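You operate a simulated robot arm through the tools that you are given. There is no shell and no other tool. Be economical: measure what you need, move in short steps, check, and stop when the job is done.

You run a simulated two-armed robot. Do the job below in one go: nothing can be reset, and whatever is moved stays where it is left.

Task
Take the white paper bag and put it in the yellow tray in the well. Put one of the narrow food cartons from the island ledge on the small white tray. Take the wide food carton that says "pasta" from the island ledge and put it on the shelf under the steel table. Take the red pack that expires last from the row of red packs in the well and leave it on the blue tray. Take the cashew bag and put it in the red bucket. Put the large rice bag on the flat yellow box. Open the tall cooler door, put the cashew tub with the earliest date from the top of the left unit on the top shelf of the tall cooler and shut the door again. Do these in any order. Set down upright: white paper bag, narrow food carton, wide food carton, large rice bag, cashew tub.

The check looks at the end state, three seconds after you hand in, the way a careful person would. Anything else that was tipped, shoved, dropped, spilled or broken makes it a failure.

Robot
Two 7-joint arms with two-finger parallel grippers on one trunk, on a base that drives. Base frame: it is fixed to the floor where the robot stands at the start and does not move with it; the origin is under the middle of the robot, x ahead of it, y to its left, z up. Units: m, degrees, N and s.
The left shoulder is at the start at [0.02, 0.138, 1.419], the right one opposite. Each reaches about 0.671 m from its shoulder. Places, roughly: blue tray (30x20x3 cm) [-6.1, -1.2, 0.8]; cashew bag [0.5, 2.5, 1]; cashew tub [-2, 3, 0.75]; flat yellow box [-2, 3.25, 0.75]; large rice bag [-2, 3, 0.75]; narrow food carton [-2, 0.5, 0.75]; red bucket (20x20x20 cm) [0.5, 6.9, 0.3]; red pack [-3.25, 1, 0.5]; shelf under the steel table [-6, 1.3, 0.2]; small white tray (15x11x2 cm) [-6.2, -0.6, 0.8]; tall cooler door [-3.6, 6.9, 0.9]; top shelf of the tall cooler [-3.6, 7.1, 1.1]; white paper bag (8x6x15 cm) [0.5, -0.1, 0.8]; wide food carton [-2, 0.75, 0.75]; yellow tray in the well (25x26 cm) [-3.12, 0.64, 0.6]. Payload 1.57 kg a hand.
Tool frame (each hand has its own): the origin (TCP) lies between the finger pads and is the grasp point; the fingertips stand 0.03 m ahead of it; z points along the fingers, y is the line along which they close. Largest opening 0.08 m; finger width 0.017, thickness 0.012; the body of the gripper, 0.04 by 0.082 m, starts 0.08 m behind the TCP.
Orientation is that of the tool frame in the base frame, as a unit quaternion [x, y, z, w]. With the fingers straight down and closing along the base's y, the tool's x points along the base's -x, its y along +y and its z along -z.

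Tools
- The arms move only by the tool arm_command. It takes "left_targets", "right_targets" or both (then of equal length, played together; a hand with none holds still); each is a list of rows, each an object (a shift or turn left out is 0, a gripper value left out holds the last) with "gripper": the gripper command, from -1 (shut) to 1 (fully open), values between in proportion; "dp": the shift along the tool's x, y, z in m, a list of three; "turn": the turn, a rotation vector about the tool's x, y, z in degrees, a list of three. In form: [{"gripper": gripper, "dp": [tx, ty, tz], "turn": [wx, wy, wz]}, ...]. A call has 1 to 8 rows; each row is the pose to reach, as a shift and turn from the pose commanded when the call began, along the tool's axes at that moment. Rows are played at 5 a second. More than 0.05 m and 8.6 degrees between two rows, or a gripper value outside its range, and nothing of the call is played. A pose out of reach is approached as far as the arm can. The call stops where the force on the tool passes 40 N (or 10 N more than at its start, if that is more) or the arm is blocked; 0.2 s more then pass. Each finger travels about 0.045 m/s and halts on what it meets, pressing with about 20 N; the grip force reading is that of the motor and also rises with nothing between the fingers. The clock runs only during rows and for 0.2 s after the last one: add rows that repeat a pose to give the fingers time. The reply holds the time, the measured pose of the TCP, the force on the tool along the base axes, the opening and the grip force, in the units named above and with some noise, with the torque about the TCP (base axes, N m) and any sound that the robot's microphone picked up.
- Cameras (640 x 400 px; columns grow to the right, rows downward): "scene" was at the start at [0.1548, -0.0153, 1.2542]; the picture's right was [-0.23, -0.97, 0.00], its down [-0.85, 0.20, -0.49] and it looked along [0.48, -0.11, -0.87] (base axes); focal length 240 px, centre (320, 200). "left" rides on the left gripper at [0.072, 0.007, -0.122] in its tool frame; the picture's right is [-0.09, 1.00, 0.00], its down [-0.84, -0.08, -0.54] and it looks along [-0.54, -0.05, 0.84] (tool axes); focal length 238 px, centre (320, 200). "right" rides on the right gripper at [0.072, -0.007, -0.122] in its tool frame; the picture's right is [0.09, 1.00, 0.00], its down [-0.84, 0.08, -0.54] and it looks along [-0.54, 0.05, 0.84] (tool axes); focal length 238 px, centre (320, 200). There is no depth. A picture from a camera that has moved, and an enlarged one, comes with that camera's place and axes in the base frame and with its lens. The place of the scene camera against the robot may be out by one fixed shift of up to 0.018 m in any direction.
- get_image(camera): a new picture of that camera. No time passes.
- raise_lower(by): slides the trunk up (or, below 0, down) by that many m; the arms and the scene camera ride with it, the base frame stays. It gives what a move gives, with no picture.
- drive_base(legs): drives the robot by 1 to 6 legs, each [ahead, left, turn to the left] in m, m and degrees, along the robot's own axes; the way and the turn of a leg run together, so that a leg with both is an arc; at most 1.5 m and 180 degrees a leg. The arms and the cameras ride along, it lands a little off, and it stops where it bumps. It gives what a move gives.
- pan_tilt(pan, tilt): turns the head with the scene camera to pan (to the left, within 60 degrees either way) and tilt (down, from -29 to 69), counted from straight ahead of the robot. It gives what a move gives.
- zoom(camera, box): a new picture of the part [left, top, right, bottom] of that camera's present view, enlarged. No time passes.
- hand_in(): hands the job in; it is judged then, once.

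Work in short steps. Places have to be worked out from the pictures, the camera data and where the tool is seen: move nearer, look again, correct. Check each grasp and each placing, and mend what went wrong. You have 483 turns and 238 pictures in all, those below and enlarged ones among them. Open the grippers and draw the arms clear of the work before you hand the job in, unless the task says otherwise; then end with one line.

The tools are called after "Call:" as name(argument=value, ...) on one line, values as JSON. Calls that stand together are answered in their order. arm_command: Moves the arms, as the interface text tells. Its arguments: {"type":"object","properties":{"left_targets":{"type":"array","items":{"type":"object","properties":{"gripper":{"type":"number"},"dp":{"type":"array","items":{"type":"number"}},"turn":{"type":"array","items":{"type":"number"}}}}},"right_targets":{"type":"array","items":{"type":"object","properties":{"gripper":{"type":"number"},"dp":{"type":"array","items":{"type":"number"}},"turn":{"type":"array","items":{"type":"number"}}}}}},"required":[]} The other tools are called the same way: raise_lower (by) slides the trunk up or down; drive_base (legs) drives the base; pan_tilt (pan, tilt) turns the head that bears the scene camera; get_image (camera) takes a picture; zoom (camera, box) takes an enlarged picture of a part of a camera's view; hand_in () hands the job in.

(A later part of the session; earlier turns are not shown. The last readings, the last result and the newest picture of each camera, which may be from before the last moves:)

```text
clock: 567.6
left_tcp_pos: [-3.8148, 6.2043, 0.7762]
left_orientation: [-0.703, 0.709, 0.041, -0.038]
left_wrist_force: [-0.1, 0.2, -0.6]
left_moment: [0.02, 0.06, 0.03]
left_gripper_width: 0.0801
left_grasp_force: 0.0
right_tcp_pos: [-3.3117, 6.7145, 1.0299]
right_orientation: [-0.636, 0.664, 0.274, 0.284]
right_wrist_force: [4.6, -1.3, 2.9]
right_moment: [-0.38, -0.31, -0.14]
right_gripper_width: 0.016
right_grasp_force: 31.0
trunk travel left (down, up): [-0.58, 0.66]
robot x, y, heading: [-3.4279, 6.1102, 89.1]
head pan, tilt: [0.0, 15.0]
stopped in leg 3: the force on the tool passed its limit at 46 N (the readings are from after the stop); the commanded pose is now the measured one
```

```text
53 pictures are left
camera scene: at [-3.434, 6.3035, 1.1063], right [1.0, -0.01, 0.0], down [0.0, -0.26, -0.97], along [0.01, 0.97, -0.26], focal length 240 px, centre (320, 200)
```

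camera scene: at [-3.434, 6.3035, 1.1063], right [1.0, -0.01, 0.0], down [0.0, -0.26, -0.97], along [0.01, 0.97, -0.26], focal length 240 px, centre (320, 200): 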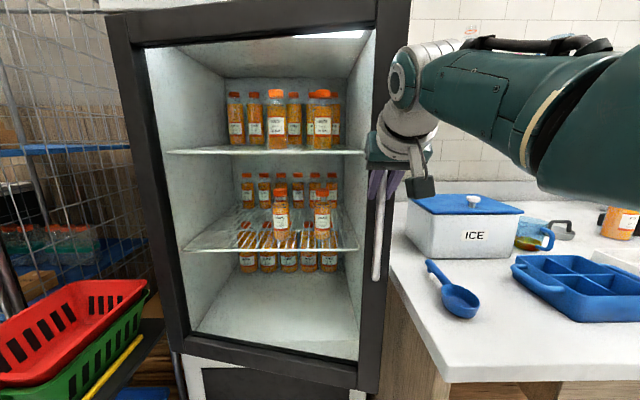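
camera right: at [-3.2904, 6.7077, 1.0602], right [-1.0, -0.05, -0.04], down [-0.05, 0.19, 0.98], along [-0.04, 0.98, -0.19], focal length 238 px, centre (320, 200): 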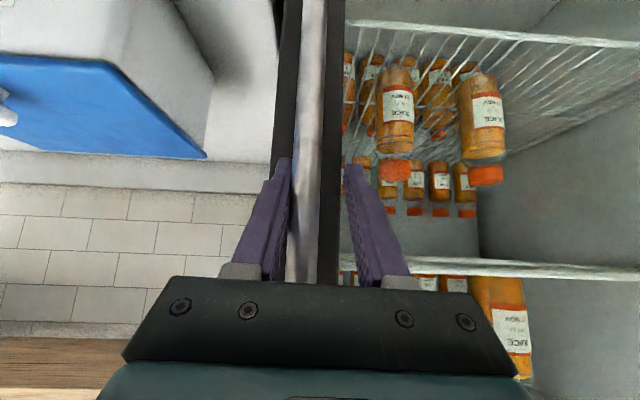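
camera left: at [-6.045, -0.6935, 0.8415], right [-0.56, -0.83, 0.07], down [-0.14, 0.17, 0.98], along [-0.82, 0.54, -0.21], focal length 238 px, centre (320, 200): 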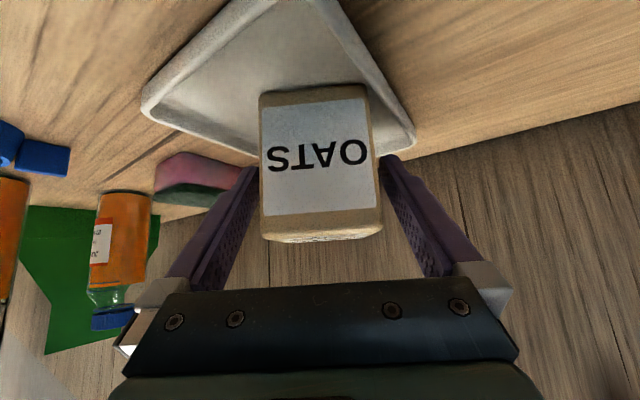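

The door is ~13° open. I continue in short pulls along the arc (each call resets the compliance).

Call:
drive_base(legs=[[-0.04, 0.02, 0], [-0.04, 0.025, 0]])

Call:
drive_base(legs=[[-0.044, 0.028, 0], [-0.043, 0.033, 0]])

Call:
drive_base(legs=[[-0.038, 0.037, 0], [-0.037, 0.038, 0]])

```text
clock: 569.0
left_tcp_pos: [-3.847, 6.1375, 0.7758]
left_orientation: [-0.703, 0.709, 0.041, -0.038]
left_wrist_force: [-0.3, 0.5, 0.0]
left_moment: [-0.01, 0.0, 0.02]
left_gripper_width: 0.0801
left_grasp_force: 0.1
right_tcp_pos: [-3.3372, 6.6483, 1.0298]
right_orientation: [-0.63, 0.669, 0.267, 0.289]
right_wrist_force: [5.4, -3.4, 0.1]
right_moment: [0.19, 0.33, -0.12]
right_gripper_width: 0.0157
right_grasp_force: 31.3
trunk travel left (down, up): [-0.58, 0.66]
robot x, y, heading: [-3.46, 6.0465, 89.4]
head pan, tilt: [0.0, 15.0]
stopped in leg 2: the force on the tool passed its limit at 42 N (the readings are from after the stop); the commanded pose is now the measured one
```

```text
clock: 570.4
left_tcp_pos: [-3.8973, 6.0707, 0.7754]
left_orientation: [-0.701, 0.711, 0.041, -0.037]
left_wrist_force: [0.7, -0.9, -0.3]
left_moment: [-0.03, 0.01, 0.01]
left_gripper_width: 0.0801
left_grasp_force: 0.0
right_tcp_pos: [-3.3763, 6.5765, 1.0294]
right_orientation: [-0.627, 0.673, 0.262, 0.293]
right_wrist_force: [5.8, -3.5, -0.3]
right_moment: [0.27, 0.55, -0.16]
right_gripper_width: 0.0158
right_grasp_force: 31.5
trunk travel left (down, up): [-0.58, 0.66]
robot x, y, heading: [-3.515, 5.9722, 88.8]
head pan, tilt: [0.0, 15.0]
stopped in leg 2: the force on the tool passed its limit at 43 N (the readings are from after the stop); the commanded pose is now the measured one
```

```text
clock: 571.5
left_tcp_pos: [-3.9339, 6.0321, 0.7771]
left_orientation: [-0.7, 0.712, 0.04, -0.038]
left_wrist_force: [0.3, 0.6, 0.1]
left_moment: [0.03, -0.04, 0.04]
left_gripper_width: 0.0799
left_grasp_force: 0.0
right_tcp_pos: [-3.4057, 6.5368, 1.0302]
right_orientation: [-0.622, 0.677, 0.257, 0.297]
right_wrist_force: [5.1, -4.4, -1.7]
right_moment: [0.21, 0.69, -0.13]
right_gripper_width: 0.0161
right_grasp_force: 31.4
trunk travel left (down, up): [-0.58, 0.66]
robot x, y, heading: [-3.5491, 5.9367, 88.7]
head pan, tilt: [0.0, 15.0]
stopped in leg 1: the force on the tool passed its limit at 42 N (the readings are from after the stop); the commanded pose is now the measured one
```

The arc fits a hinge at (-3.85, 6.887), radius 0.565; the door is at ~33°. I continue pulling with corrected increments.

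Call:
drive_base(legs=[[-0.036, 0.032, 0], [-0.034, 0.034, 0]])

Call:
drive_base(legs=[[-0.03, 0.039, 0], [-0.029, 0.04, 0]])

Call:
drive_base(legs=[[-0.023, 0.043, 0], [-0.022, 0.0445, 0]])

```text
clock: 572.9
left_tcp_pos: [-3.998, 5.961, 0.775]
left_orientation: [-0.701, 0.711, 0.039, -0.038]
left_wrist_force: [0.0, -0.5, 0.0]
left_moment: [-0.01, 0.01, -0.02]
left_gripper_width: 0.0801
left_grasp_force: 0.1
right_tcp_pos: [-3.4724, 6.4682, 1.0298]
right_orientation: [-0.625, 0.674, 0.256, 0.297]
right_wrist_force: [16.2, -19.2, 5.0]
right_moment: [0.3, 0.75, 0.05]
right_gripper_width: 0.0163
right_grasp_force: 32.1
trunk travel left (down, up): [-0.58, 0.66]
robot x, y, heading: [-3.6172, 5.8663, 88.9]
head pan, tilt: [0.0, 15.0]
```

```text
clock: 574.3
left_tcp_pos: [-4.0783, 5.9025, 0.7758]
left_orientation: [-0.701, 0.711, 0.04, -0.038]
left_wrist_force: [-0.7, 0.3, -1.0]
left_moment: [0.01, -0.01, 0.01]
left_gripper_width: 0.0803
left_grasp_force: 0.0
right_tcp_pos: [-3.5535, 6.4096, 1.0291]
right_orientation: [-0.625, 0.675, 0.255, 0.297]
right_wrist_force: [11.7, -20.5, 5.5]
right_moment: [0.27, 0.73, 0.08]
right_gripper_width: 0.0163
right_grasp_force: 31.8
trunk travel left (down, up): [-0.58, 0.66]
robot x, y, heading: [-3.6935, 5.8086, 88.9]
head pan, tilt: [0.0, 15.0]
```

```text
clock: 575.8
left_tcp_pos: [-4.1681, 5.86, 0.7762]
left_orientation: [-0.702, 0.71, 0.04, -0.038]
left_wrist_force: [0.2, -1.3, 0.4]
left_moment: [0.0, 0.04, 0.01]
left_gripper_width: 0.0798
left_grasp_force: 0.1
right_tcp_pos: [-3.6431, 6.3681, 1.0288]
right_orientation: [-0.625, 0.675, 0.257, 0.297]
right_wrist_force: [2.0, -4.9, -3.5]
right_moment: [0.21, 0.64, -0.03]
right_gripper_width: 0.0164
right_grasp_force: 31.6
trunk travel left (down, up): [-0.58, 0.66]
robot x, y, heading: [-3.7841, 5.7642, 88.7]
head pan, tilt: [0.0, 15.0]
```

Call:
drive_base(legs=[[-0.015, 0.047, 0], [-0.0136, 0.047, 0]])

Call:
get_image(camera="scene")

```text
clock: 577.2
left_tcp_pos: [-4.2622, 5.835, 0.7762]
left_orientation: [-0.701, 0.711, 0.041, -0.037]
left_wrist_force: [0.3, 0.3, 0.4]
left_moment: [-0.02, -0.03, -0.01]
left_gripper_width: 0.0802
left_grasp_force: 0.0
right_tcp_pos: [-3.7374, 6.3422, 1.0286]
right_orientation: [-0.625, 0.675, 0.256, 0.296]
right_wrist_force: [-0.6, 2.2, -5.9]
right_moment: [0.09, 0.65, -0.09]
right_gripper_width: 0.0161
right_grasp_force: 31.4
trunk travel left (down, up): [-0.58, 0.66]
robot x, y, heading: [-3.8748, 5.7397, 89.0]
head pan, tilt: [0.0, 15.0]
```

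```text
52 pictures are left
camera scene: at [-3.8825, 5.9317, 1.1062], right [1.0, -0.02, 0.0], down [-0.01, -0.26, -0.97], along [0.02, 0.97, -0.26], focal length 240 px, centre (320, 200)
```

scene: 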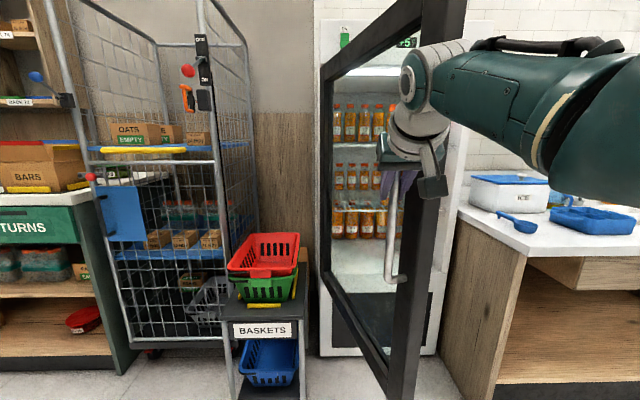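

The door is ~72° open with the stand still clear. One more pull to ~80°, then release.

Call:
drive_base(legs=[[-0.018, 0.06, 0]])

Call:
arm_command(right_targets=[{"gripper": 1}, {"gripper": 1}, {"gripper": 1}, {"gripper": 1}])

Call:
drive_base(legs=[[-0.25, 0, 0]])

Call:
get_image(camera="scene")

```text
clock: 578.2
left_tcp_pos: [-4.3244, 5.8206, 0.7772]
left_orientation: [-0.701, 0.711, 0.043, -0.036]
left_wrist_force: [-0.3, -0.4, -0.4]
left_moment: [0.0, 0.0, 0.0]
left_gripper_width: 0.0801
left_grasp_force: 0.1
right_tcp_pos: [-3.798, 6.3281, 1.0315]
right_orientation: [-0.624, 0.675, 0.258, 0.298]
right_wrist_force: [-1.4, 19.2, -6.8]
right_moment: [0.24, 0.64, -0.08]
right_gripper_width: 0.0161
right_grasp_force: 31.6
trunk travel left (down, up): [-0.58, 0.66]
robot x, y, heading: [-3.9379, 5.723, 89.0]
head pan, tilt: [0.0, 15.0]
```

```text
clock: 579.2
left_tcp_pos: [-4.3229, 5.818, 0.7772]
left_orientation: [-0.701, 0.711, 0.041, -0.038]
left_wrist_force: [0.0, -0.3, 0.0]
left_moment: [-0.03, 0.0, -0.01]
left_gripper_width: 0.0799
left_grasp_force: 0.1
right_tcp_pos: [-3.7971, 6.325, 1.0301]
right_orientation: [-0.623, 0.676, 0.256, 0.298]
right_wrist_force: [-0.6, -0.3, -0.2]
right_moment: [0.01, 0.01, -0.01]
right_gripper_width: 0.0802
right_grasp_force: 0.1
trunk travel left (down, up): [-0.58, 0.66]
robot x, y, heading: [-3.9358, 5.7172, 89.3]
head pan, tilt: [0.0, 15.0]
```

```text
clock: 581.0
left_tcp_pos: [-4.3285, 5.5713, 0.7767]
left_orientation: [-0.7, 0.712, 0.041, -0.038]
left_wrist_force: [0.6, -0.2, -0.7]
left_moment: [-0.01, -0.06, -0.01]
left_gripper_width: 0.0801
left_grasp_force: 0.1
right_tcp_pos: [-3.8001, 6.0761, 1.0302]
right_orientation: [-0.623, 0.675, 0.257, 0.299]
right_wrist_force: [-0.7, -0.3, -0.1]
right_moment: [-0.01, -0.01, 0.02]
right_gripper_width: 0.0799
right_grasp_force: 0.2
trunk travel left (down, up): [-0.58, 0.66]
robot x, y, heading: [-3.9441, 5.4732, 88.8]
head pan, tilt: [0.0, 15.0]
```

```text
51 pictures are left
camera scene: at [-3.9477, 5.6672, 1.1063], right [1.0, -0.02, 0.0], down [-0.01, -0.26, -0.97], along [0.02, 0.97, -0.26], focal length 240 px, centre (320, 200)
```

scene: 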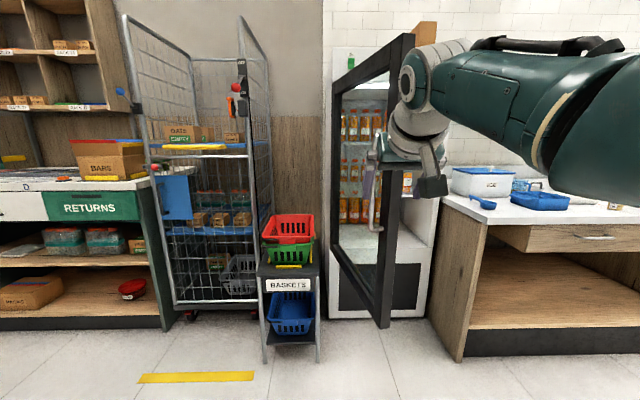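

The door stays open at ~80°. I retract the right arm and bring the left arm to the front.

Call:
arm_command(right_targets=[{"dp": [0.044, 0, -0.0176]}, {"dp": [0.088, 0, -0.035]}, {"dp": [0.132, 0, -0.053]}, {"dp": [0.1765, 0, -0.0705]}, {"dp": [0.22, 0, -0.088]}, {"dp": [0.265, 0, -0.106]}, {"dp": [0.309, 0, -0.123]}, {"dp": [0.353, 0, -0.141]}], left_targets=[{"dp": [-0.02, -0.03, 0]}, {"dp": [-0.04, -0.06, 0]}, {"dp": [-0.06, -0.095, 0]}, {"dp": [-0.08, -0.13, -0.01]}, {"dp": [-0.1, -0.165, -0.01]}, {"dp": [-0.12, -0.2, -0.02]}, {"dp": [-0.135, -0.235, -0.03]}, {"dp": [-0.135, -0.26, -0.03]}])

Call:
arm_command(right_targets=[{"turn": [0, 7.5, 0]}, {"turn": [0, 15, 0]}, {"turn": [0, 22.5, 0]}, {"turn": [0, 30, 0]}, {"turn": [0, 37.5, 0]}, {"turn": [0, 45, 0]}, {"turn": [0, 45, 0]}], left_targets=[{"dp": [-0.015, 0.006, -0.01], "turn": [0, -8.2, 0]}, {"dp": [-0.03, 0.013, -0.02], "turn": [0, -16.4, 0]}, {"dp": [-0.045, 0.02, -0.03], "turn": [0, -24.6, 0]}, {"dp": [-0.06, 0.02, -0.04], "turn": [0, -32.8, 0]}, {"dp": [-0.075, 0.02, -0.05], "turn": [0, -41, 0]}, {"dp": [-0.09, 0.02, -0.07], "turn": [0, -49.2, 0]}, {"dp": [-0.105, 0.02, -0.09], "turn": [0, -57, 0]}])

```text
clock: 582.8
left_tcp_pos: [-4.0658, 5.7024, 0.779]
left_orientation: [-0.7, 0.712, 0.041, -0.038]
left_wrist_force: [-0.1, 0.8, -0.4]
left_moment: [0.0, 0.01, 0.03]
left_gripper_width: 0.0802
left_grasp_force: 0.0
right_tcp_pos: [-3.8245, 5.731, 0.8751]
right_orientation: [-0.622, 0.677, 0.256, 0.298]
right_wrist_force: [-0.8, 0.4, -0.1]
right_moment: [0.03, 0.03, 0.01]
right_gripper_width: 0.0801
right_grasp_force: 0.0
trunk travel left (down, up): [-0.58, 0.66]
robot x, y, heading: [-3.9457, 5.471, 88.2]
head pan, tilt: [0.0, 15.0]
```

```text
clock: 583.8
left_tcp_pos: [-4.0795, 5.7625, 0.8196]
left_orientation: [-0.662, 0.696, 0.23, 0.158]
left_wrist_force: [0.0, 0.1, 1.3]
left_moment: [0.02, 0.04, -0.01]
left_gripper_width: 0.08
left_grasp_force: 0.0
right_tcp_pos: [-3.7866, 5.7243, 0.86]
right_orientation: [-0.691, 0.702, 0.041, 0.168]
right_wrist_force: [-0.3, -0.5, 0.3]
right_moment: [0.02, -0.01, -0.01]
right_gripper_width: 0.0803
right_grasp_force: 0.2
trunk travel left (down, up): [-0.58, 0.66]
robot x, y, heading: [-3.9435, 5.4736, 88.9]
head pan, tilt: [0.0, 15.0]
stopped in row 5 (right hand): the arm was blocked; the commanded pose is now the measured one
```

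I move the right hand outward/back out of the way, and finish tilting the left hand.

Call:
arm_command(right_targets=[{"dp": [0.035, -0.033, 0.004]}, {"dp": [0.07, -0.0655, 0.008]}, {"dp": [0.104, -0.098, 0.0125]}, {"dp": [0.139, -0.131, 0.0167]}, {"dp": [0.173, -0.164, 0.021]}, {"dp": [0.208, -0.1965, 0.025]}], left_targets=[{"dp": [0, 0, 0], "turn": [0, -7, 0]}, {"dp": [-0.02, 0, 0], "turn": [0, -14, 0]}, {"dp": [-0.05, 0, 0.01], "turn": [0, -14, 0]}, {"dp": [-0.08, 0, 0.02], "turn": [0, -14, 0]}, {"dp": [-0.11, 0, 0.03], "turn": [0, -14, 0]}, {"dp": [-0.14, 0, 0.04], "turn": [0, -14, 0]}])

```text
clock: 585.2
left_tcp_pos: [-4.0726, 5.9009, 0.8577]
left_orientation: [-0.628, 0.671, 0.309, 0.243]
left_wrist_force: [-0.4, -0.2, 0.4]
left_moment: [-0.01, 0.01, -0.01]
left_gripper_width: 0.08
left_grasp_force: 0.1
right_tcp_pos: [-3.5837, 5.5272, 0.8103]
right_orientation: [-0.691, 0.702, 0.042, 0.167]
right_wrist_force: [-0.1, 0.6, 0.3]
right_moment: [0.01, 0.01, 0.01]
right_gripper_width: 0.0798
right_grasp_force: 0.0
right hand out of reach, approached as far as the arm can: row 3
trunk travel left (down, up): [-0.58, 0.66]
robot x, y, heading: [-3.9446, 5.4777, 88.7]
head pan, tilt: [0.0, 15.0]
```

I level the left hand's finger plane and tilt to ~55°, then drive to the tub on the counter.

Call:
arm_command(left_targets=[{"turn": [0, -4, -4.4]}, {"turn": [0, -8, -8.7]}])

Call:
drive_base(legs=[[0.05, -0.75, 0], [0, -0.72, 0]])

Call:
get_image(camera="left")

```text
clock: 585.8
left_tcp_pos: [-4.0713, 5.9003, 0.8585]
left_orientation: [0.656, -0.602, -0.334, -0.311]
left_wrist_force: [0.8, 0.7, 0.6]
left_moment: [-0.02, 0.02, 0.01]
left_gripper_width: 0.0798
left_grasp_force: 0.0
right_tcp_pos: [-3.5845, 5.5282, 0.8089]
right_orientation: [-0.69, 0.703, 0.04, 0.167]
right_wrist_force: [0.4, 0.4, -0.6]
right_moment: [-0.02, -0.01, -0.04]
right_gripper_width: 0.0801
right_grasp_force: 0.1
trunk travel left (down, up): [-0.58, 0.66]
robot x, y, heading: [-3.9432, 5.4708, 88.6]
head pan, tilt: [0.0, 15.0]
```

```text
clock: 593.6
left_tcp_pos: [-2.5615, 5.9165, 0.8583]
left_orientation: [0.65, -0.609, -0.33, -0.313]
left_wrist_force: [0.7, 0.1, 0.3]
left_moment: [-0.02, -0.04, -0.02]
left_gripper_width: 0.0801
left_grasp_force: 0.0
right_tcp_pos: [-2.0793, 5.5353, 0.8105]
right_orientation: [-0.685, 0.709, 0.039, 0.167]
right_wrist_force: [-0.8, 1.0, 0.8]
right_moment: [-0.02, 0.04, -0.01]
right_gripper_width: 0.0799
right_grasp_force: 0.1
trunk travel left (down, up): [-0.58, 0.66]
robot x, y, heading: [-2.4426, 5.4854, 87.6]
head pan, tilt: [0.0, 15.0]
```

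```text
50 pictures are left
camera left: at [-2.5588, 5.7751, 0.8725], right [-1.0, -0.01, 0.07], down [0.07, 0.05, 1.0], along [-0.01, 1.0, -0.05], focal length 238 px, centre (320, 200)
```

left: 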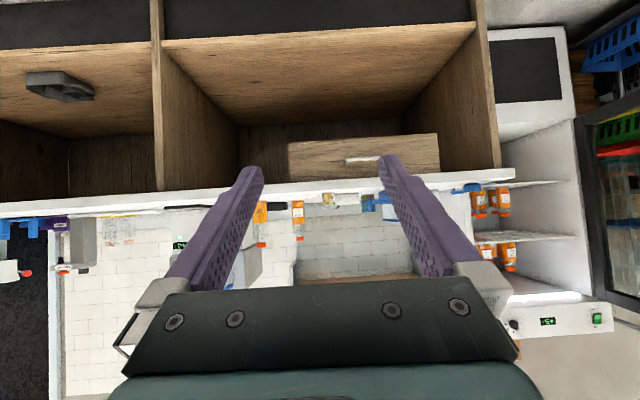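

I raise 5 cm and approach to the tub's pre-grasp position.

Call:
raise_lower(by=0.06)

Call:
drive_base(legs=[[0.6, 0.058, 0]])

Call:
get_image(camera="left")

```text
clock: 594.6
left_tcp_pos: [-2.5613, 5.9168, 0.9191]
left_orientation: [0.649, -0.609, -0.331, -0.314]
left_wrist_force: [0.1, -0.4, -0.3]
left_moment: [0.0, -0.01, 0.0]
left_gripper_width: 0.0799
left_grasp_force: 0.1
right_tcp_pos: [-2.0799, 5.5364, 0.87]
right_orientation: [-0.684, 0.709, 0.039, 0.167]
right_wrist_force: [-0.2, 0.0, -0.2]
right_moment: [-0.01, 0.02, 0.02]
right_gripper_width: 0.0802
right_grasp_force: 0.0
trunk travel left (down, up): [-0.64, 0.6]
robot x, y, heading: [-2.4371, 5.4897, 87.7]
head pan, tilt: [0.0, 15.0]
```

```text
clock: 598.0
left_tcp_pos: [-2.6012, 6.5258, 0.9185]
left_orientation: [0.652, -0.606, -0.332, -0.313]
left_wrist_force: [0.3, 0.2, 0.1]
left_moment: [0.01, -0.01, 0.01]
left_gripper_width: 0.0801
left_grasp_force: 0.0
right_tcp_pos: [-2.1178, 6.1474, 0.8699]
right_orientation: [-0.688, 0.705, 0.041, 0.168]
right_wrist_force: [0.2, 0.9, 0.3]
right_moment: [0.0, 0.0, 0.0]
right_gripper_width: 0.0798
right_grasp_force: 0.1
trunk travel left (down, up): [-0.64, 0.6]
robot x, y, heading: [-2.4755, 6.1003, 88.3]
head pan, tilt: [0.0, 15.0]
```

```text
49 pictures are left
camera left: at [-2.5984, 6.3838, 0.9324], right [-1.0, -0.02, 0.07], down [0.07, 0.05, 1.0], along [-0.02, 1.0, -0.05], focal length 238 px, centre (320, 200)
```

left: 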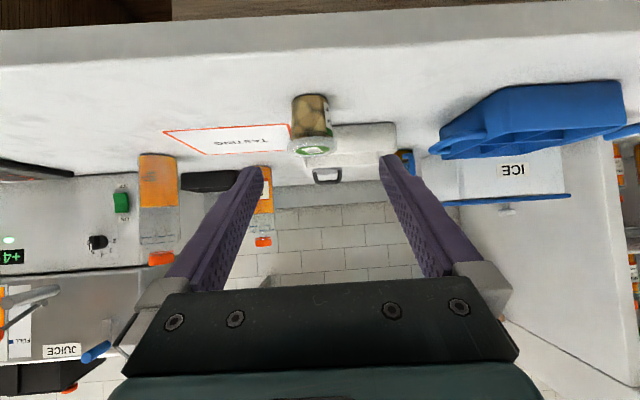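

Perfectly lined up. I advance 0.15 m along the fingers and close.

Call:
arm_command(left_targets=[{"dp": [0, 0, 0.045]}, {"dp": [0, 0, 0.09]}, {"dp": [0, 0, 0.125]}, {"dp": [0, 0, 0.15]}])

Call:
arm_command(left_targets=[{"gripper": -1}, {"gripper": -1}, {"gripper": -1}, {"gripper": -1}, {"gripper": -1}])

Call:
raise_lower(by=0.3)

Call:
get_image(camera="left")

```text
clock: 599.0
left_tcp_pos: [-2.6113, 6.6269, 0.8419]
left_orientation: [0.652, -0.605, -0.332, -0.313]
left_wrist_force: [0.3, 0.5, 0.3]
left_moment: [-0.02, 0.0, 0.0]
left_gripper_width: 0.0799
left_grasp_force: 0.1
left hand out of reach, approached as far as the arm can: row 4
right_tcp_pos: [-2.1172, 6.1472, 0.87]
right_orientation: [-0.688, 0.705, 0.04, 0.167]
right_wrist_force: [0.8, -0.5, -0.4]
right_moment: [-0.02, 0.0, -0.02]
right_gripper_width: 0.08
right_grasp_force: 0.0
trunk travel left (down, up): [-0.64, 0.6]
robot x, y, heading: [-2.477, 6.0963, 88.3]
head pan, tilt: [0.0, 15.0]
```

```text
clock: 600.2
left_tcp_pos: [-2.6107, 6.6249, 0.8416]
left_orientation: [0.653, -0.606, -0.332, -0.311]
left_wrist_force: [-0.4, -0.4, -0.4]
left_moment: [0.04, -0.03, -0.01]
left_gripper_width: 0.0002
left_grasp_force: 14.3
right_tcp_pos: [-2.1169, 6.1477, 0.8703]
right_orientation: [-0.688, 0.705, 0.041, 0.167]
right_wrist_force: [0.9, 0.0, -0.9]
right_moment: [0.0, 0.01, 0.02]
right_gripper_width: 0.0799
right_grasp_force: 0.1
trunk travel left (down, up): [-0.64, 0.6]
robot x, y, heading: [-2.476, 6.0986, 88.1]
head pan, tilt: [0.0, 15.0]
```

```text
clock: 603.2
left_tcp_pos: [-2.6116, 6.6253, 1.1427]
left_orientation: [0.652, -0.606, -0.331, -0.312]
left_wrist_force: [0.6, 0.3, 0.6]
left_moment: [0.04, 0.01, -0.01]
left_gripper_width: 0.0
left_grasp_force: 20.3
right_tcp_pos: [-2.1178, 6.1481, 1.1702]
right_orientation: [-0.687, 0.706, 0.04, 0.167]
right_wrist_force: [-0.1, 0.4, -0.5]
right_moment: [-0.02, -0.01, 0.0]
right_gripper_width: 0.0799
right_grasp_force: 0.0
trunk travel left (down, up): [-0.94, 0.3]
robot x, y, heading: [-2.4774, 6.0976, 88.1]
head pan, tilt: [0.0, 15.0]
```

```text
48 pictures are left
camera left: at [-2.6077, 6.4838, 1.1556], right [-1.0, -0.02, 0.07], down [0.07, 0.05, 1.0], along [-0.02, 1.0, -0.05], focal length 238 px, centre (320, 200)
```

left: 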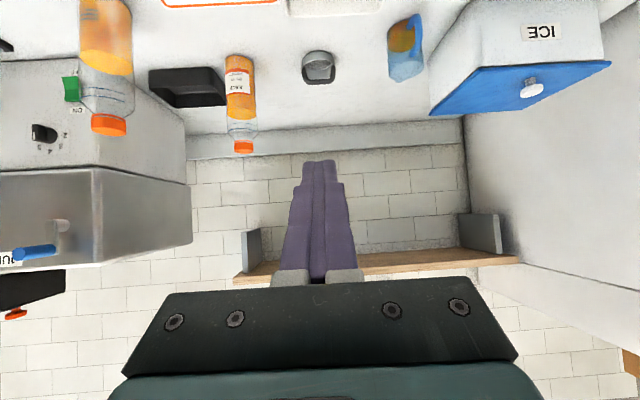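

The gripper closed on nothing (the arm stopped short). I look for the tub's present position.

Call:
pan_tilt(pan=10, tilt=50)

Call:
get_image(camera="scene")

```text
clock: 604.2
left_tcp_pos: [-2.6119, 6.6259, 1.1422]
left_orientation: [0.652, -0.606, -0.332, -0.312]
left_wrist_force: [0.6, -0.3, 0.5]
left_moment: [-0.01, 0.01, 0.01]
left_gripper_width: 0.0002
left_grasp_force: 20.2
right_tcp_pos: [-2.1166, 6.1493, 1.1714]
right_orientation: [-0.687, 0.706, 0.04, 0.167]
right_wrist_force: [-0.3, 0.0, 0.3]
right_moment: [-0.01, 0.0, 0.0]
right_gripper_width: 0.0802
right_grasp_force: 0.1
trunk travel left (down, up): [-0.94, 0.3]
robot x, y, heading: [-2.479, 6.0974, 88.1]
head pan, tilt: [10.0, 50.0]
```

```text
47 pictures are left
camera scene: at [-2.4938, 6.2736, 1.4127], right [0.99, 0.14, 0.0], down [0.11, -0.76, -0.64], along [-0.09, 0.64, -0.77], focal length 240 px, centre (320, 200)
```

scene: 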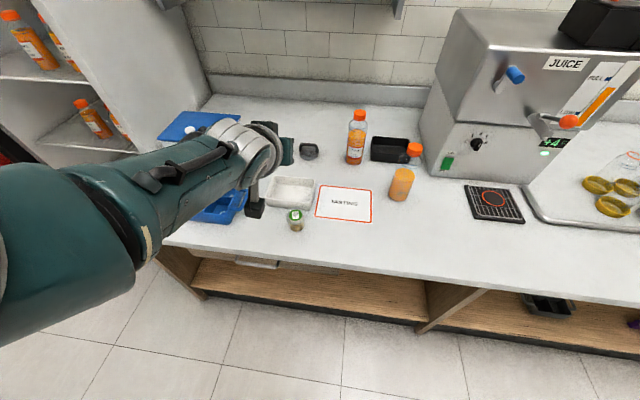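

The tub still stands, ~1 cm further back at ≈(-2.61, 6.66). I open, lower again and move the base forward 3.5 cm before closing.

Call:
arm_command(left_targets=[{"gripper": 1}, {"gripper": 1}, {"gripper": 1}, {"gripper": 1}, {"gripper": 1}])

Call:
drive_base(legs=[[-0.06, 0, 0]])

Call:
raise_lower(by=-0.31)

Call:
get_image(camera="left")

```text
clock: 605.4
left_tcp_pos: [-2.6122, 6.6259, 1.1425]
left_orientation: [0.653, -0.605, -0.332, -0.312]
left_wrist_force: [0.3, -0.2, 1.0]
left_moment: [0.01, 0.0, 0.02]
left_gripper_width: 0.0802
left_grasp_force: 0.1
right_tcp_pos: [-2.1177, 6.1485, 1.1689]
right_orientation: [-0.688, 0.706, 0.039, 0.167]
right_wrist_force: [0.1, 1.2, 0.7]
right_moment: [0.03, -0.02, -0.01]
right_gripper_width: 0.0799
right_grasp_force: 0.0
trunk travel left (down, up): [-0.94, 0.3]
robot x, y, heading: [-2.4762, 6.1011, 88.0]
head pan, tilt: [10.0, 50.0]
```

```text
clock: 606.4
left_tcp_pos: [-2.612, 6.5653, 1.1435]
left_orientation: [0.651, -0.606, -0.332, -0.313]
left_wrist_force: [0.5, 0.1, -0.1]
left_moment: [0.0, -0.04, -0.01]
left_gripper_width: 0.08
left_grasp_force: 0.0
right_tcp_pos: [-2.1204, 6.0889, 1.1696]
right_orientation: [-0.687, 0.706, 0.041, 0.167]
right_wrist_force: [-0.5, 0.0, 0.4]
right_moment: [-0.01, 0.02, 0.01]
right_gripper_width: 0.0802
right_grasp_force: 0.1
trunk travel left (down, up): [-0.94, 0.3]
robot x, y, heading: [-2.4787, 6.0351, 88.1]
head pan, tilt: [10.0, 50.0]
```

```text
clock: 609.5
left_tcp_pos: [-2.6128, 6.5655, 0.8317]
left_orientation: [0.651, -0.607, -0.331, -0.313]
left_wrist_force: [-0.3, -1.0, 0.0]
left_moment: [0.04, 0.01, 0.02]
left_gripper_width: 0.0802
left_grasp_force: 0.1
right_tcp_pos: [-2.119, 6.0884, 0.8604]
right_orientation: [-0.687, 0.706, 0.039, 0.167]
right_wrist_force: [-0.5, -0.6, -0.7]
right_moment: [-0.01, 0.01, 0.03]
right_gripper_width: 0.0801
right_grasp_force: 0.1
trunk travel left (down, up): [-0.63, 0.61]
robot x, y, heading: [-2.4812, 6.0387, 88.1]
head pan, tilt: [10.0, 50.0]
```

```text
46 pictures are left
camera left: at [-2.6092, 6.4242, 0.8458], right [-1.0, -0.02, 0.07], down [0.07, 0.05, 1.0], along [-0.02, 1.0, -0.05], focal length 238 px, centre (320, 200)
```

left: 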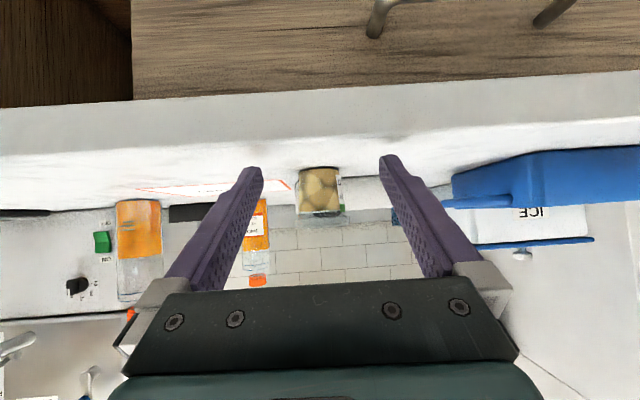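

The tub is centred in x. I drive forward 8 cm with the fingers open and look again.

Call:
drive_base(legs=[[0.085, 0, 0]])

Call:
get_image(camera="left")

```text
clock: 610.6
left_tcp_pos: [-2.6094, 6.652, 0.832]
left_orientation: [0.652, -0.606, -0.331, -0.313]
left_wrist_force: [-0.2, -0.5, -0.1]
left_moment: [0.01, 0.02, 0.0]
left_gripper_width: 0.0799
left_grasp_force: 0.0
right_tcp_pos: [-2.1167, 6.1752, 0.8606]
right_orientation: [-0.687, 0.706, 0.04, 0.167]
right_wrist_force: [-0.3, 0.4, 0.2]
right_moment: [-0.04, 0.0, 0.0]
right_gripper_width: 0.0798
right_grasp_force: 0.1
trunk travel left (down, up): [-0.63, 0.61]
robot x, y, heading: [-2.4822, 6.1262, 88.1]
head pan, tilt: [10.0, 50.0]
```

```text
45 pictures are left
camera left: at [-2.6062, 6.5109, 0.8457], right [-1.0, -0.02, 0.07], down [0.07, 0.05, 1.0], along [-0.02, 1.0, -0.05], focal length 238 px, centre (320, 200)
```

left: 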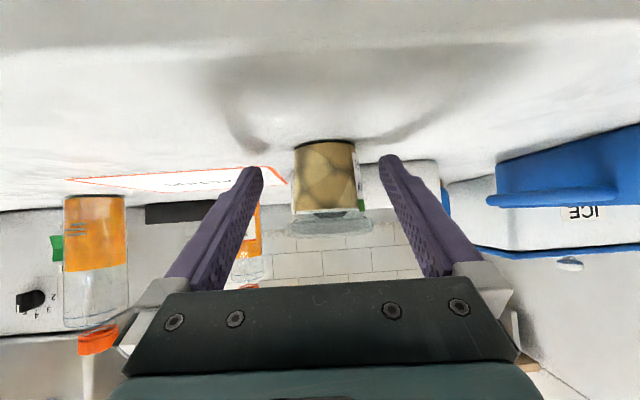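

By scale change the tub's centre is y≈6.677. I drive 2.7 cm more and close.

Call:
drive_base(legs=[[0.027, 0, 0]])

Call:
arm_command(left_targets=[{"gripper": -1}, {"gripper": -1}, {"gripper": -1}, {"gripper": -1}, {"gripper": -1}])

Call:
raise_lower(by=0.05)

```text
clock: 611.4
left_tcp_pos: [-2.6088, 6.6797, 0.8324]
left_orientation: [0.651, -0.607, -0.332, -0.313]
left_wrist_force: [0.0, 0.7, -0.3]
left_moment: [0.01, 0.01, 0.02]
left_gripper_width: 0.0801
left_grasp_force: 0.0
right_tcp_pos: [-2.1144, 6.2012, 0.8596]
right_orientation: [-0.687, 0.706, 0.041, 0.167]
right_wrist_force: [0.0, 0.1, -0.7]
right_moment: [-0.02, -0.02, -0.01]
right_gripper_width: 0.08
right_grasp_force: 0.0
trunk travel left (down, up): [-0.63, 0.61]
robot x, y, heading: [-2.4737, 6.1487, 87.9]
head pan, tilt: [10.0, 50.0]
```

```text
clock: 612.6
left_tcp_pos: [-2.6085, 6.6789, 0.8317]
left_orientation: [0.651, -0.608, -0.33, -0.313]
left_wrist_force: [-0.1, 0.7, 0.9]
left_moment: [0.0, -0.01, 0.01]
left_gripper_width: 0.0498
left_grasp_force: 20.2
right_tcp_pos: [-2.1161, 6.2013, 0.8604]
right_orientation: [-0.687, 0.706, 0.039, 0.167]
right_wrist_force: [0.1, 0.2, -0.7]
right_moment: [-0.02, -0.02, 0.01]
right_gripper_width: 0.0801
right_grasp_force: 0.1
trunk travel left (down, up): [-0.63, 0.61]
robot x, y, heading: [-2.4755, 6.1572, 88.2]
head pan, tilt: [10.0, 50.0]
```

```text
clock: 613.5
left_tcp_pos: [-2.6085, 6.6795, 0.8809]
left_orientation: [0.652, -0.607, -0.331, -0.312]
left_wrist_force: [-0.1, -0.4, -0.9]
left_moment: [0.03, -0.01, -0.04]
left_gripper_width: 0.0495
left_grasp_force: 19.7
right_tcp_pos: [-2.1158, 6.2016, 0.9106]
right_orientation: [-0.687, 0.706, 0.041, 0.167]
right_wrist_force: [0.1, 0.0, 0.1]
right_moment: [-0.02, 0.0, 0.0]
right_gripper_width: 0.0803
right_grasp_force: 0.1
trunk travel left (down, up): [-0.68, 0.56]
robot x, y, heading: [-2.4775, 6.1504, 88.3]
head pan, tilt: [10.0, 50.0]
```

The tub is held (5 cm). I back off, raise the arm relative to the shoulder to gain reach, and move in front of the open cooler with a slight left heading.

Call:
raise_lower(by=0.1)

Call:
drive_base(legs=[[-0.4, 0, 0]])

Call:
arm_command(left_targets=[{"dp": [-0.0438, -0.001, -0.0145]}, {"dp": [-0.0876, -0.002, -0.029]}, {"dp": [-0.1314, -0.004, -0.0435]}, {"dp": [-0.1752, -0.005, -0.058]}, {"dp": [-0.219, -0.006, -0.0725]}])

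Call:
drive_base(legs=[[0, 1.02, 0], [0, 0, 8.5]])

Call:
pan_tilt(pan=0, tilt=20)

Call:
get_image(camera="scene")

```text
clock: 614.8
left_tcp_pos: [-2.6085, 6.6791, 0.9813]
left_orientation: [0.651, -0.607, -0.331, -0.313]
left_wrist_force: [0.1, 1.2, -1.4]
left_moment: [0.0, -0.03, 0.0]
left_gripper_width: 0.0495
left_grasp_force: 20.1
right_tcp_pos: [-2.1157, 6.2012, 1.0102]
right_orientation: [-0.687, 0.706, 0.041, 0.167]
right_wrist_force: [-0.4, 0.5, 0.8]
right_moment: [0.01, 0.01, -0.02]
right_gripper_width: 0.08
right_grasp_force: 0.1
trunk travel left (down, up): [-0.78, 0.46]
robot x, y, heading: [-2.4751, 6.1506, 88.2]
head pan, tilt: [10.0, 50.0]
```

```text
clock: 617.4
left_tcp_pos: [-2.6234, 6.266, 0.9821]
left_orientation: [0.653, -0.606, -0.332, -0.312]
left_wrist_force: [-0.9, 0.2, 0.3]
left_moment: [0.02, 0.01, -0.02]
left_gripper_width: 0.0495
left_grasp_force: 20.0
right_tcp_pos: [-2.1298, 5.7899, 1.0108]
right_orientation: [-0.687, 0.706, 0.041, 0.167]
right_wrist_force: [-0.3, 0.0, 0.6]
right_moment: [-0.06, 0.0, -0.01]
right_gripper_width: 0.0798
right_grasp_force: 0.2
trunk travel left (down, up): [-0.78, 0.46]
robot x, y, heading: [-2.4855, 5.7378, 88.3]
head pan, tilt: [10.0, 50.0]
```

```text
clock: 618.6
left_tcp_pos: [-2.6255, 6.3343, 1.2022]
left_orientation: [0.652, -0.606, -0.332, -0.312]
left_wrist_force: [0.5, 0.8, -0.7]
left_moment: [0.04, -0.01, 0.01]
left_gripper_width: 0.0494
left_grasp_force: 20.1
right_tcp_pos: [-2.1288, 5.7889, 1.0099]
right_orientation: [-0.688, 0.705, 0.04, 0.167]
right_wrist_force: [-0.3, 0.6, 0.7]
right_moment: [0.01, 0.01, 0.01]
right_gripper_width: 0.0801
right_grasp_force: 0.0
trunk travel left (down, up): [-0.78, 0.46]
robot x, y, heading: [-2.4876, 5.738, 88.2]
head pan, tilt: [10.0, 50.0]
```

```text
clock: 624.1
left_tcp_pos: [-3.666, 6.3692, 1.203]
left_orientation: [0.65, -0.608, -0.33, -0.315]
left_wrist_force: [2.7, -9.5, -0.3]
left_moment: [0.63, 0.16, 0.54]
left_gripper_width: 0.0494
left_grasp_force: 20.3
right_tcp_pos: [-3.1749, 5.8203, 1.0106]
right_orientation: [-0.686, 0.707, 0.039, 0.166]
right_wrist_force: [0.8, -0.3, -0.1]
right_moment: [-0.01, 0.01, 0.0]
right_gripper_width: 0.0798
right_grasp_force: 0.1
trunk travel left (down, up): [-0.78, 0.46]
robot x, y, heading: [-3.5321, 5.7717, 88.2]
head pan, tilt: [10.0, 50.0]
stopped in leg 1: the robot was blocked; the commanded pose is now the measured one
```

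```text
clock: 625.0
left_tcp_pos: [-3.6654, 6.3676, 1.2032]
left_orientation: [0.65, -0.608, -0.33, -0.314]
left_wrist_force: [4.4, -14.2, 0.0]
left_moment: [0.91, 0.3, 0.79]
left_gripper_width: 0.0494
left_grasp_force: 20.0
right_tcp_pos: [-3.1753, 5.821, 1.0094]
right_orientation: [-0.686, 0.707, 0.039, 0.167]
right_wrist_force: [-0.4, -0.8, -1.0]
right_moment: [-0.01, -0.01, 0.0]
right_gripper_width: 0.0801
right_grasp_force: 0.0
trunk travel left (down, up): [-0.78, 0.46]
robot x, y, heading: [-3.5325, 5.7762, 87.8]
head pan, tilt: [0.0, 20.0]
```

```text
44 pictures are left
camera scene: at [-3.5369, 5.9647, 1.2978], right [1.0, -0.04, 0.0], down [-0.01, -0.34, -0.94], along [0.03, 0.94, -0.34], focal length 240 px, centre (320, 200)
```

scene: 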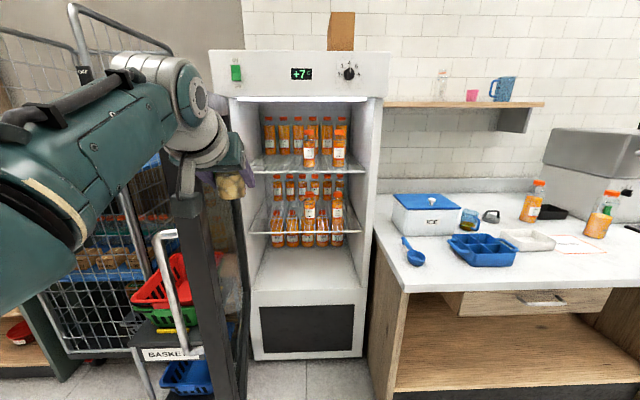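

The hand met the door's free edge: its inner face is still at x≈-3.66, so the door must open ~15° more. I go right, in, and push it open from inside with the side of the hand.

Call:
drive_base(legs=[[0, -0.13, 0], [0.16, 0, 0]])

Call:
drive_base(legs=[[0, 0.12, 0]])

Call:
get_image(camera="scene")

```text
clock: 627.3
left_tcp_pos: [-3.5281, 6.5237, 1.204]
left_orientation: [0.649, -0.609, -0.331, -0.314]
left_wrist_force: [1.2, -0.1, -0.9]
left_moment: [0.0, 0.01, 0.0]
left_gripper_width: 0.0492
left_grasp_force: 19.4
right_tcp_pos: [-3.0395, 5.9725, 1.0102]
right_orientation: [-0.685, 0.708, 0.04, 0.167]
right_wrist_force: [0.0, 0.2, 0.4]
right_moment: [-0.03, 0.01, 0.02]
right_gripper_width: 0.0802
right_grasp_force: 0.0
trunk travel left (down, up): [-0.78, 0.46]
robot x, y, heading: [-3.3964, 5.9258, 87.8]
head pan, tilt: [0.0, 20.0]
```

```text
clock: 628.5
left_tcp_pos: [-3.6503, 6.5279, 1.2041]
left_orientation: [0.648, -0.61, -0.33, -0.316]
left_wrist_force: [0.7, -0.7, -1.1]
left_moment: [-0.02, 0.0, -0.01]
left_gripper_width: 0.0494
left_grasp_force: 19.7
right_tcp_pos: [-3.1619, 5.979, 1.0093]
right_orientation: [-0.684, 0.709, 0.039, 0.167]
right_wrist_force: [0.1, -0.3, 0.1]
right_moment: [-0.01, 0.01, 0.02]
right_gripper_width: 0.0801
right_grasp_force: 0.0
trunk travel left (down, up): [-0.78, 0.46]
robot x, y, heading: [-3.5181, 5.9333, 87.7]
head pan, tilt: [0.0, 20.0]
```

```text
43 pictures are left
camera scene: at [-3.5226, 6.1236, 1.2982], right [1.0, -0.04, 0.0], down [-0.01, -0.34, -0.94], along [0.04, 0.94, -0.34], focal length 240 px, centre (320, 200)
```

scene: 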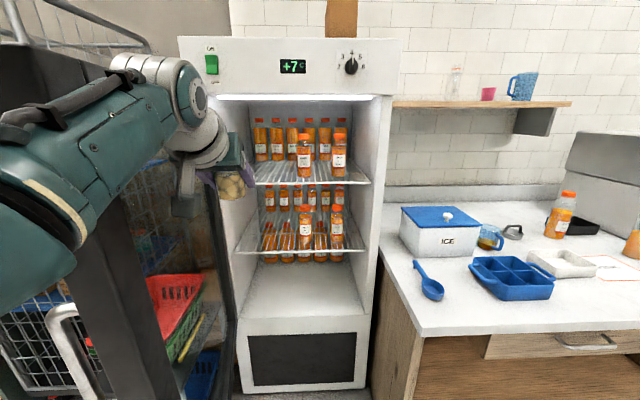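

The hand is now inside the door. I continue forward in steps toward the top shelf's free front-left area (tub target ≈(-3.685, 7.03)).

Call:
drive_base(legs=[[0.27, 0.025, 0]])

Call:
get_image(camera="left")

Call:
get_image(camera="scene")

```text
clock: 630.0
left_tcp_pos: [-3.6331, 6.6527, 1.1941]
left_orientation: [0.646, -0.616, -0.313, -0.326]
left_wrist_force: [-0.2, -0.7, -1.5]
left_moment: [-0.01, -0.03, -0.05]
left_gripper_width: 0.0494
left_grasp_force: 19.6
right_tcp_pos: [-3.1637, 6.1058, 1.0104]
right_orientation: [-0.689, 0.706, 0.032, 0.161]
right_wrist_force: [-0.1, 0.6, 0.8]
right_moment: [0.0, 0.04, 0.0]
right_gripper_width: 0.0798
right_grasp_force: 0.0
trunk travel left (down, up): [-0.78, 0.46]
robot x, y, heading: [-3.5283, 6.0738, 88.1]
head pan, tilt: [0.0, 20.0]
stopped in leg 1: the robot was blocked; the commanded pose is now the measured one
```

```text
42 pictures are left
camera left: at [-3.6346, 6.5106, 1.21], right [-1.0, 0.02, 0.04], down [0.04, 0.06, 1.0], along [0.02, 1.0, -0.06], focal length 238 px, centre (320, 200)
```

left: 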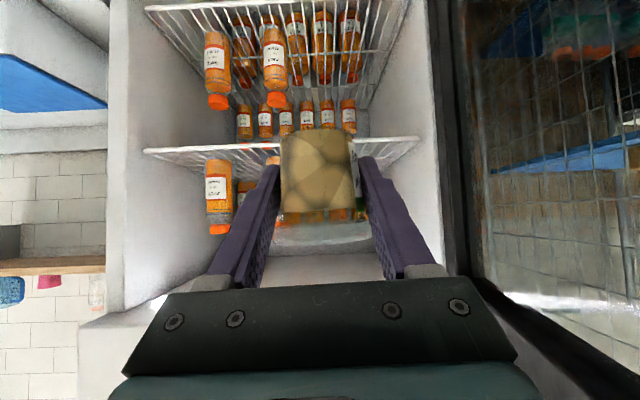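

```text
41 pictures are left
camera scene: at [-3.5274, 6.2541, 1.2938], right [1.0, -0.03, 0.0], down [-0.01, -0.36, -0.93], along [0.03, 0.93, -0.36], focal length 240 px, centre (320, 200)
```

scene: 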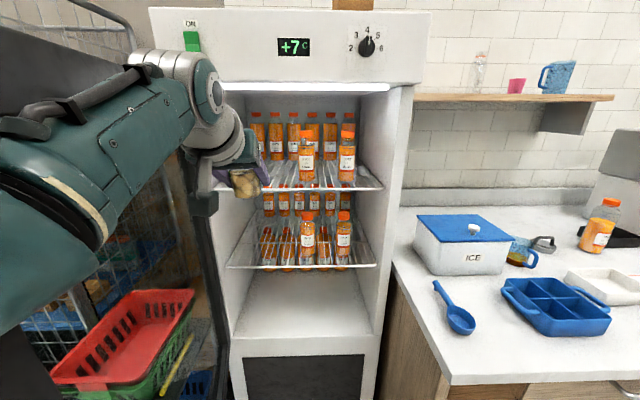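

The elbow meets the door's free edge. I back off and use the hand to push the door's inner face further left.

Call:
drive_base(legs=[[-0.14, 0, 0], [0, 0.1, 0]])

Call:
drive_base(legs=[[0, 0.05, 0]])

Call:
get_image(camera="scene")

```text
clock: 632.1
left_tcp_pos: [-3.742, 6.5317, 1.2064]
left_orientation: [0.644, -0.612, -0.322, -0.326]
left_wrist_force: [0.4, -0.3, -0.3]
left_moment: [-0.04, -0.02, -0.01]
left_gripper_width: 0.0495
left_grasp_force: 20.3
right_tcp_pos: [-3.2696, 5.9883, 1.0108]
right_orientation: [-0.687, 0.706, 0.041, 0.167]
right_wrist_force: [-0.1, -0.5, -1.4]
right_moment: [-0.02, -0.02, 0.01]
right_gripper_width: 0.08
right_grasp_force: 0.0
trunk travel left (down, up): [-0.78, 0.46]
robot x, y, heading: [-3.6267, 5.9397, 88.1]
head pan, tilt: [0.0, 20.0]
```

```text
clock: 633.0
left_tcp_pos: [-3.793, 6.5327, 1.2055]
left_orientation: [0.644, -0.612, -0.322, -0.326]
left_wrist_force: [0.3, -0.5, -0.6]
left_moment: [0.02, 0.01, 0.0]
left_gripper_width: 0.0494
left_grasp_force: 20.1
right_tcp_pos: [-3.322, 5.9893, 1.0104]
right_orientation: [-0.687, 0.706, 0.04, 0.167]
right_wrist_force: [-0.1, -0.2, 0.8]
right_moment: [-0.02, 0.0, 0.02]
right_gripper_width: 0.0801
right_grasp_force: 0.1
trunk travel left (down, up): [-0.78, 0.46]
robot x, y, heading: [-3.6809, 5.9371, 88.1]
head pan, tilt: [0.0, 20.0]
```

```text
40 pictures are left
camera scene: at [-3.684, 6.1318, 1.2982], right [1.0, -0.03, 0.0], down [-0.01, -0.34, -0.94], along [0.03, 0.94, -0.34], focal length 240 px, centre (320, 200)
```

scene: 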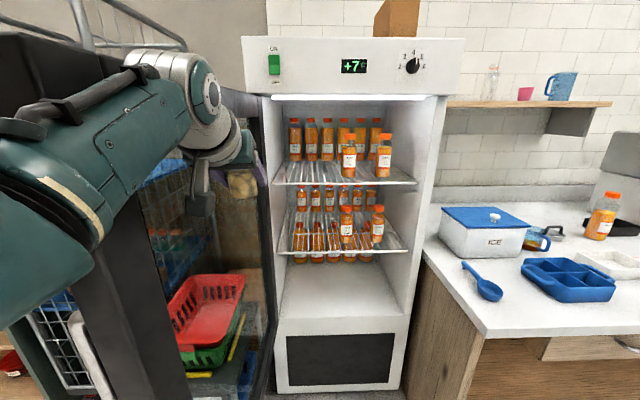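

The door is now fully open (~90°). I move right to x≈-3.5, turn slightly left and go in.

Call:
drive_base(legs=[[0, -0.185, 0], [0, 0, 6], [0.25, 0, 0]])

Call:
get_image(camera="scene")

```text
clock: 636.5
left_tcp_pos: [-3.6847, 6.7625, 1.2058]
left_orientation: [0.676, -0.577, -0.34, -0.308]
left_wrist_force: [-0.1, -0.1, -0.4]
left_moment: [-0.02, 0.03, 0.0]
left_gripper_width: 0.0492
left_grasp_force: 19.8
right_tcp_pos: [-3.1589, 6.2711, 1.0107]
right_orientation: [0.724, -0.669, -0.049, -0.164]
right_wrist_force: [-0.4, -0.5, 0.1]
right_moment: [0.01, -0.01, -0.01]
right_gripper_width: 0.0797
right_grasp_force: 0.0
trunk travel left (down, up): [-0.78, 0.46]
robot x, y, heading: [-3.5125, 6.1853, 94.2]
head pan, tilt: [0.0, 20.0]
```

```text
39 pictures are left
camera scene: at [-3.5348, 6.3765, 1.2982], right [1.0, 0.07, 0.0], down [0.02, -0.34, -0.94], along [-0.07, 0.94, -0.34], focal length 240 px, centre (320, 200)
```

scene: 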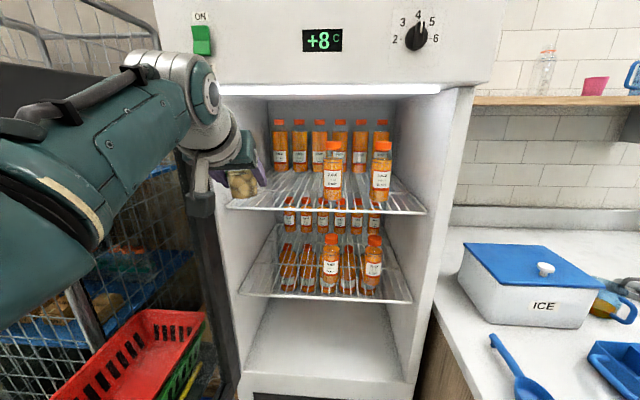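

No obstruction. I drive the last 0.265 m in.

Call:
drive_base(legs=[[0.15, 0, 0]])

Call:
drive_base(legs=[[0.11, -0.01, 0]])

Call:
get_image(camera="scene")

Call:
get_image(camera="left")

```text
clock: 637.9
left_tcp_pos: [-3.7003, 6.9095, 1.2063]
left_orientation: [0.677, -0.576, -0.339, -0.308]
left_wrist_force: [0.0, -0.5, -0.7]
left_moment: [0.02, -0.02, 0.0]
left_gripper_width: 0.0495
left_grasp_force: 20.4
right_tcp_pos: [-3.171, 6.421, 1.0092]
right_orientation: [0.725, -0.666, -0.05, -0.165]
right_wrist_force: [-0.2, 0.8, -0.1]
right_moment: [0.04, -0.01, 0.0]
right_gripper_width: 0.08
right_grasp_force: 0.1
trunk travel left (down, up): [-0.78, 0.46]
robot x, y, heading: [-3.5248, 6.3321, 94.7]
head pan, tilt: [0.0, 20.0]
```

```text
clock: 639.1
left_tcp_pos: [-3.6991, 7.0229, 1.2062]
left_orientation: [0.676, -0.576, -0.34, -0.308]
left_wrist_force: [0.4, -1.0, -1.3]
left_moment: [-0.01, -0.03, -0.03]
left_gripper_width: 0.0494
left_grasp_force: 19.8
right_tcp_pos: [-3.1696, 6.5337, 1.0101]
right_orientation: [0.726, -0.666, -0.049, -0.164]
right_wrist_force: [-0.5, 0.3, 0.0]
right_moment: [0.01, 0.01, 0.03]
right_gripper_width: 0.08
right_grasp_force: 0.0
trunk travel left (down, up): [-0.78, 0.46]
robot x, y, heading: [-3.5211, 6.4452, 94.3]
head pan, tilt: [0.0, 20.0]
```

```text
38 pictures are left
camera scene: at [-3.5453, 6.6369, 1.2982], right [1.0, 0.08, 0.0], down [0.03, -0.34, -0.94], along [-0.07, 0.94, -0.34], focal length 240 px, centre (320, 200)
```

scene: 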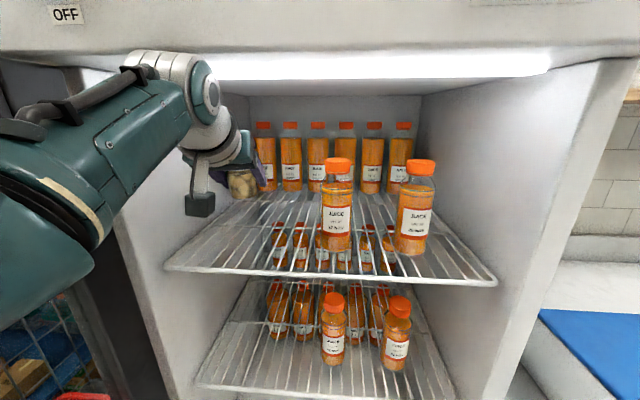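

```text
37 pictures are left
camera left: at [-3.6846, 6.8811, 1.2187], right [-0.99, -0.09, 0.05], down [0.04, 0.05, 1.0], along [-0.1, 0.99, -0.05], focal length 238 px, centre (320, 200)
```

left: 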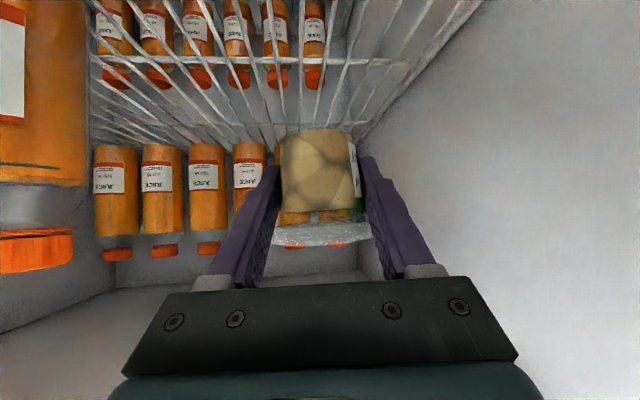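

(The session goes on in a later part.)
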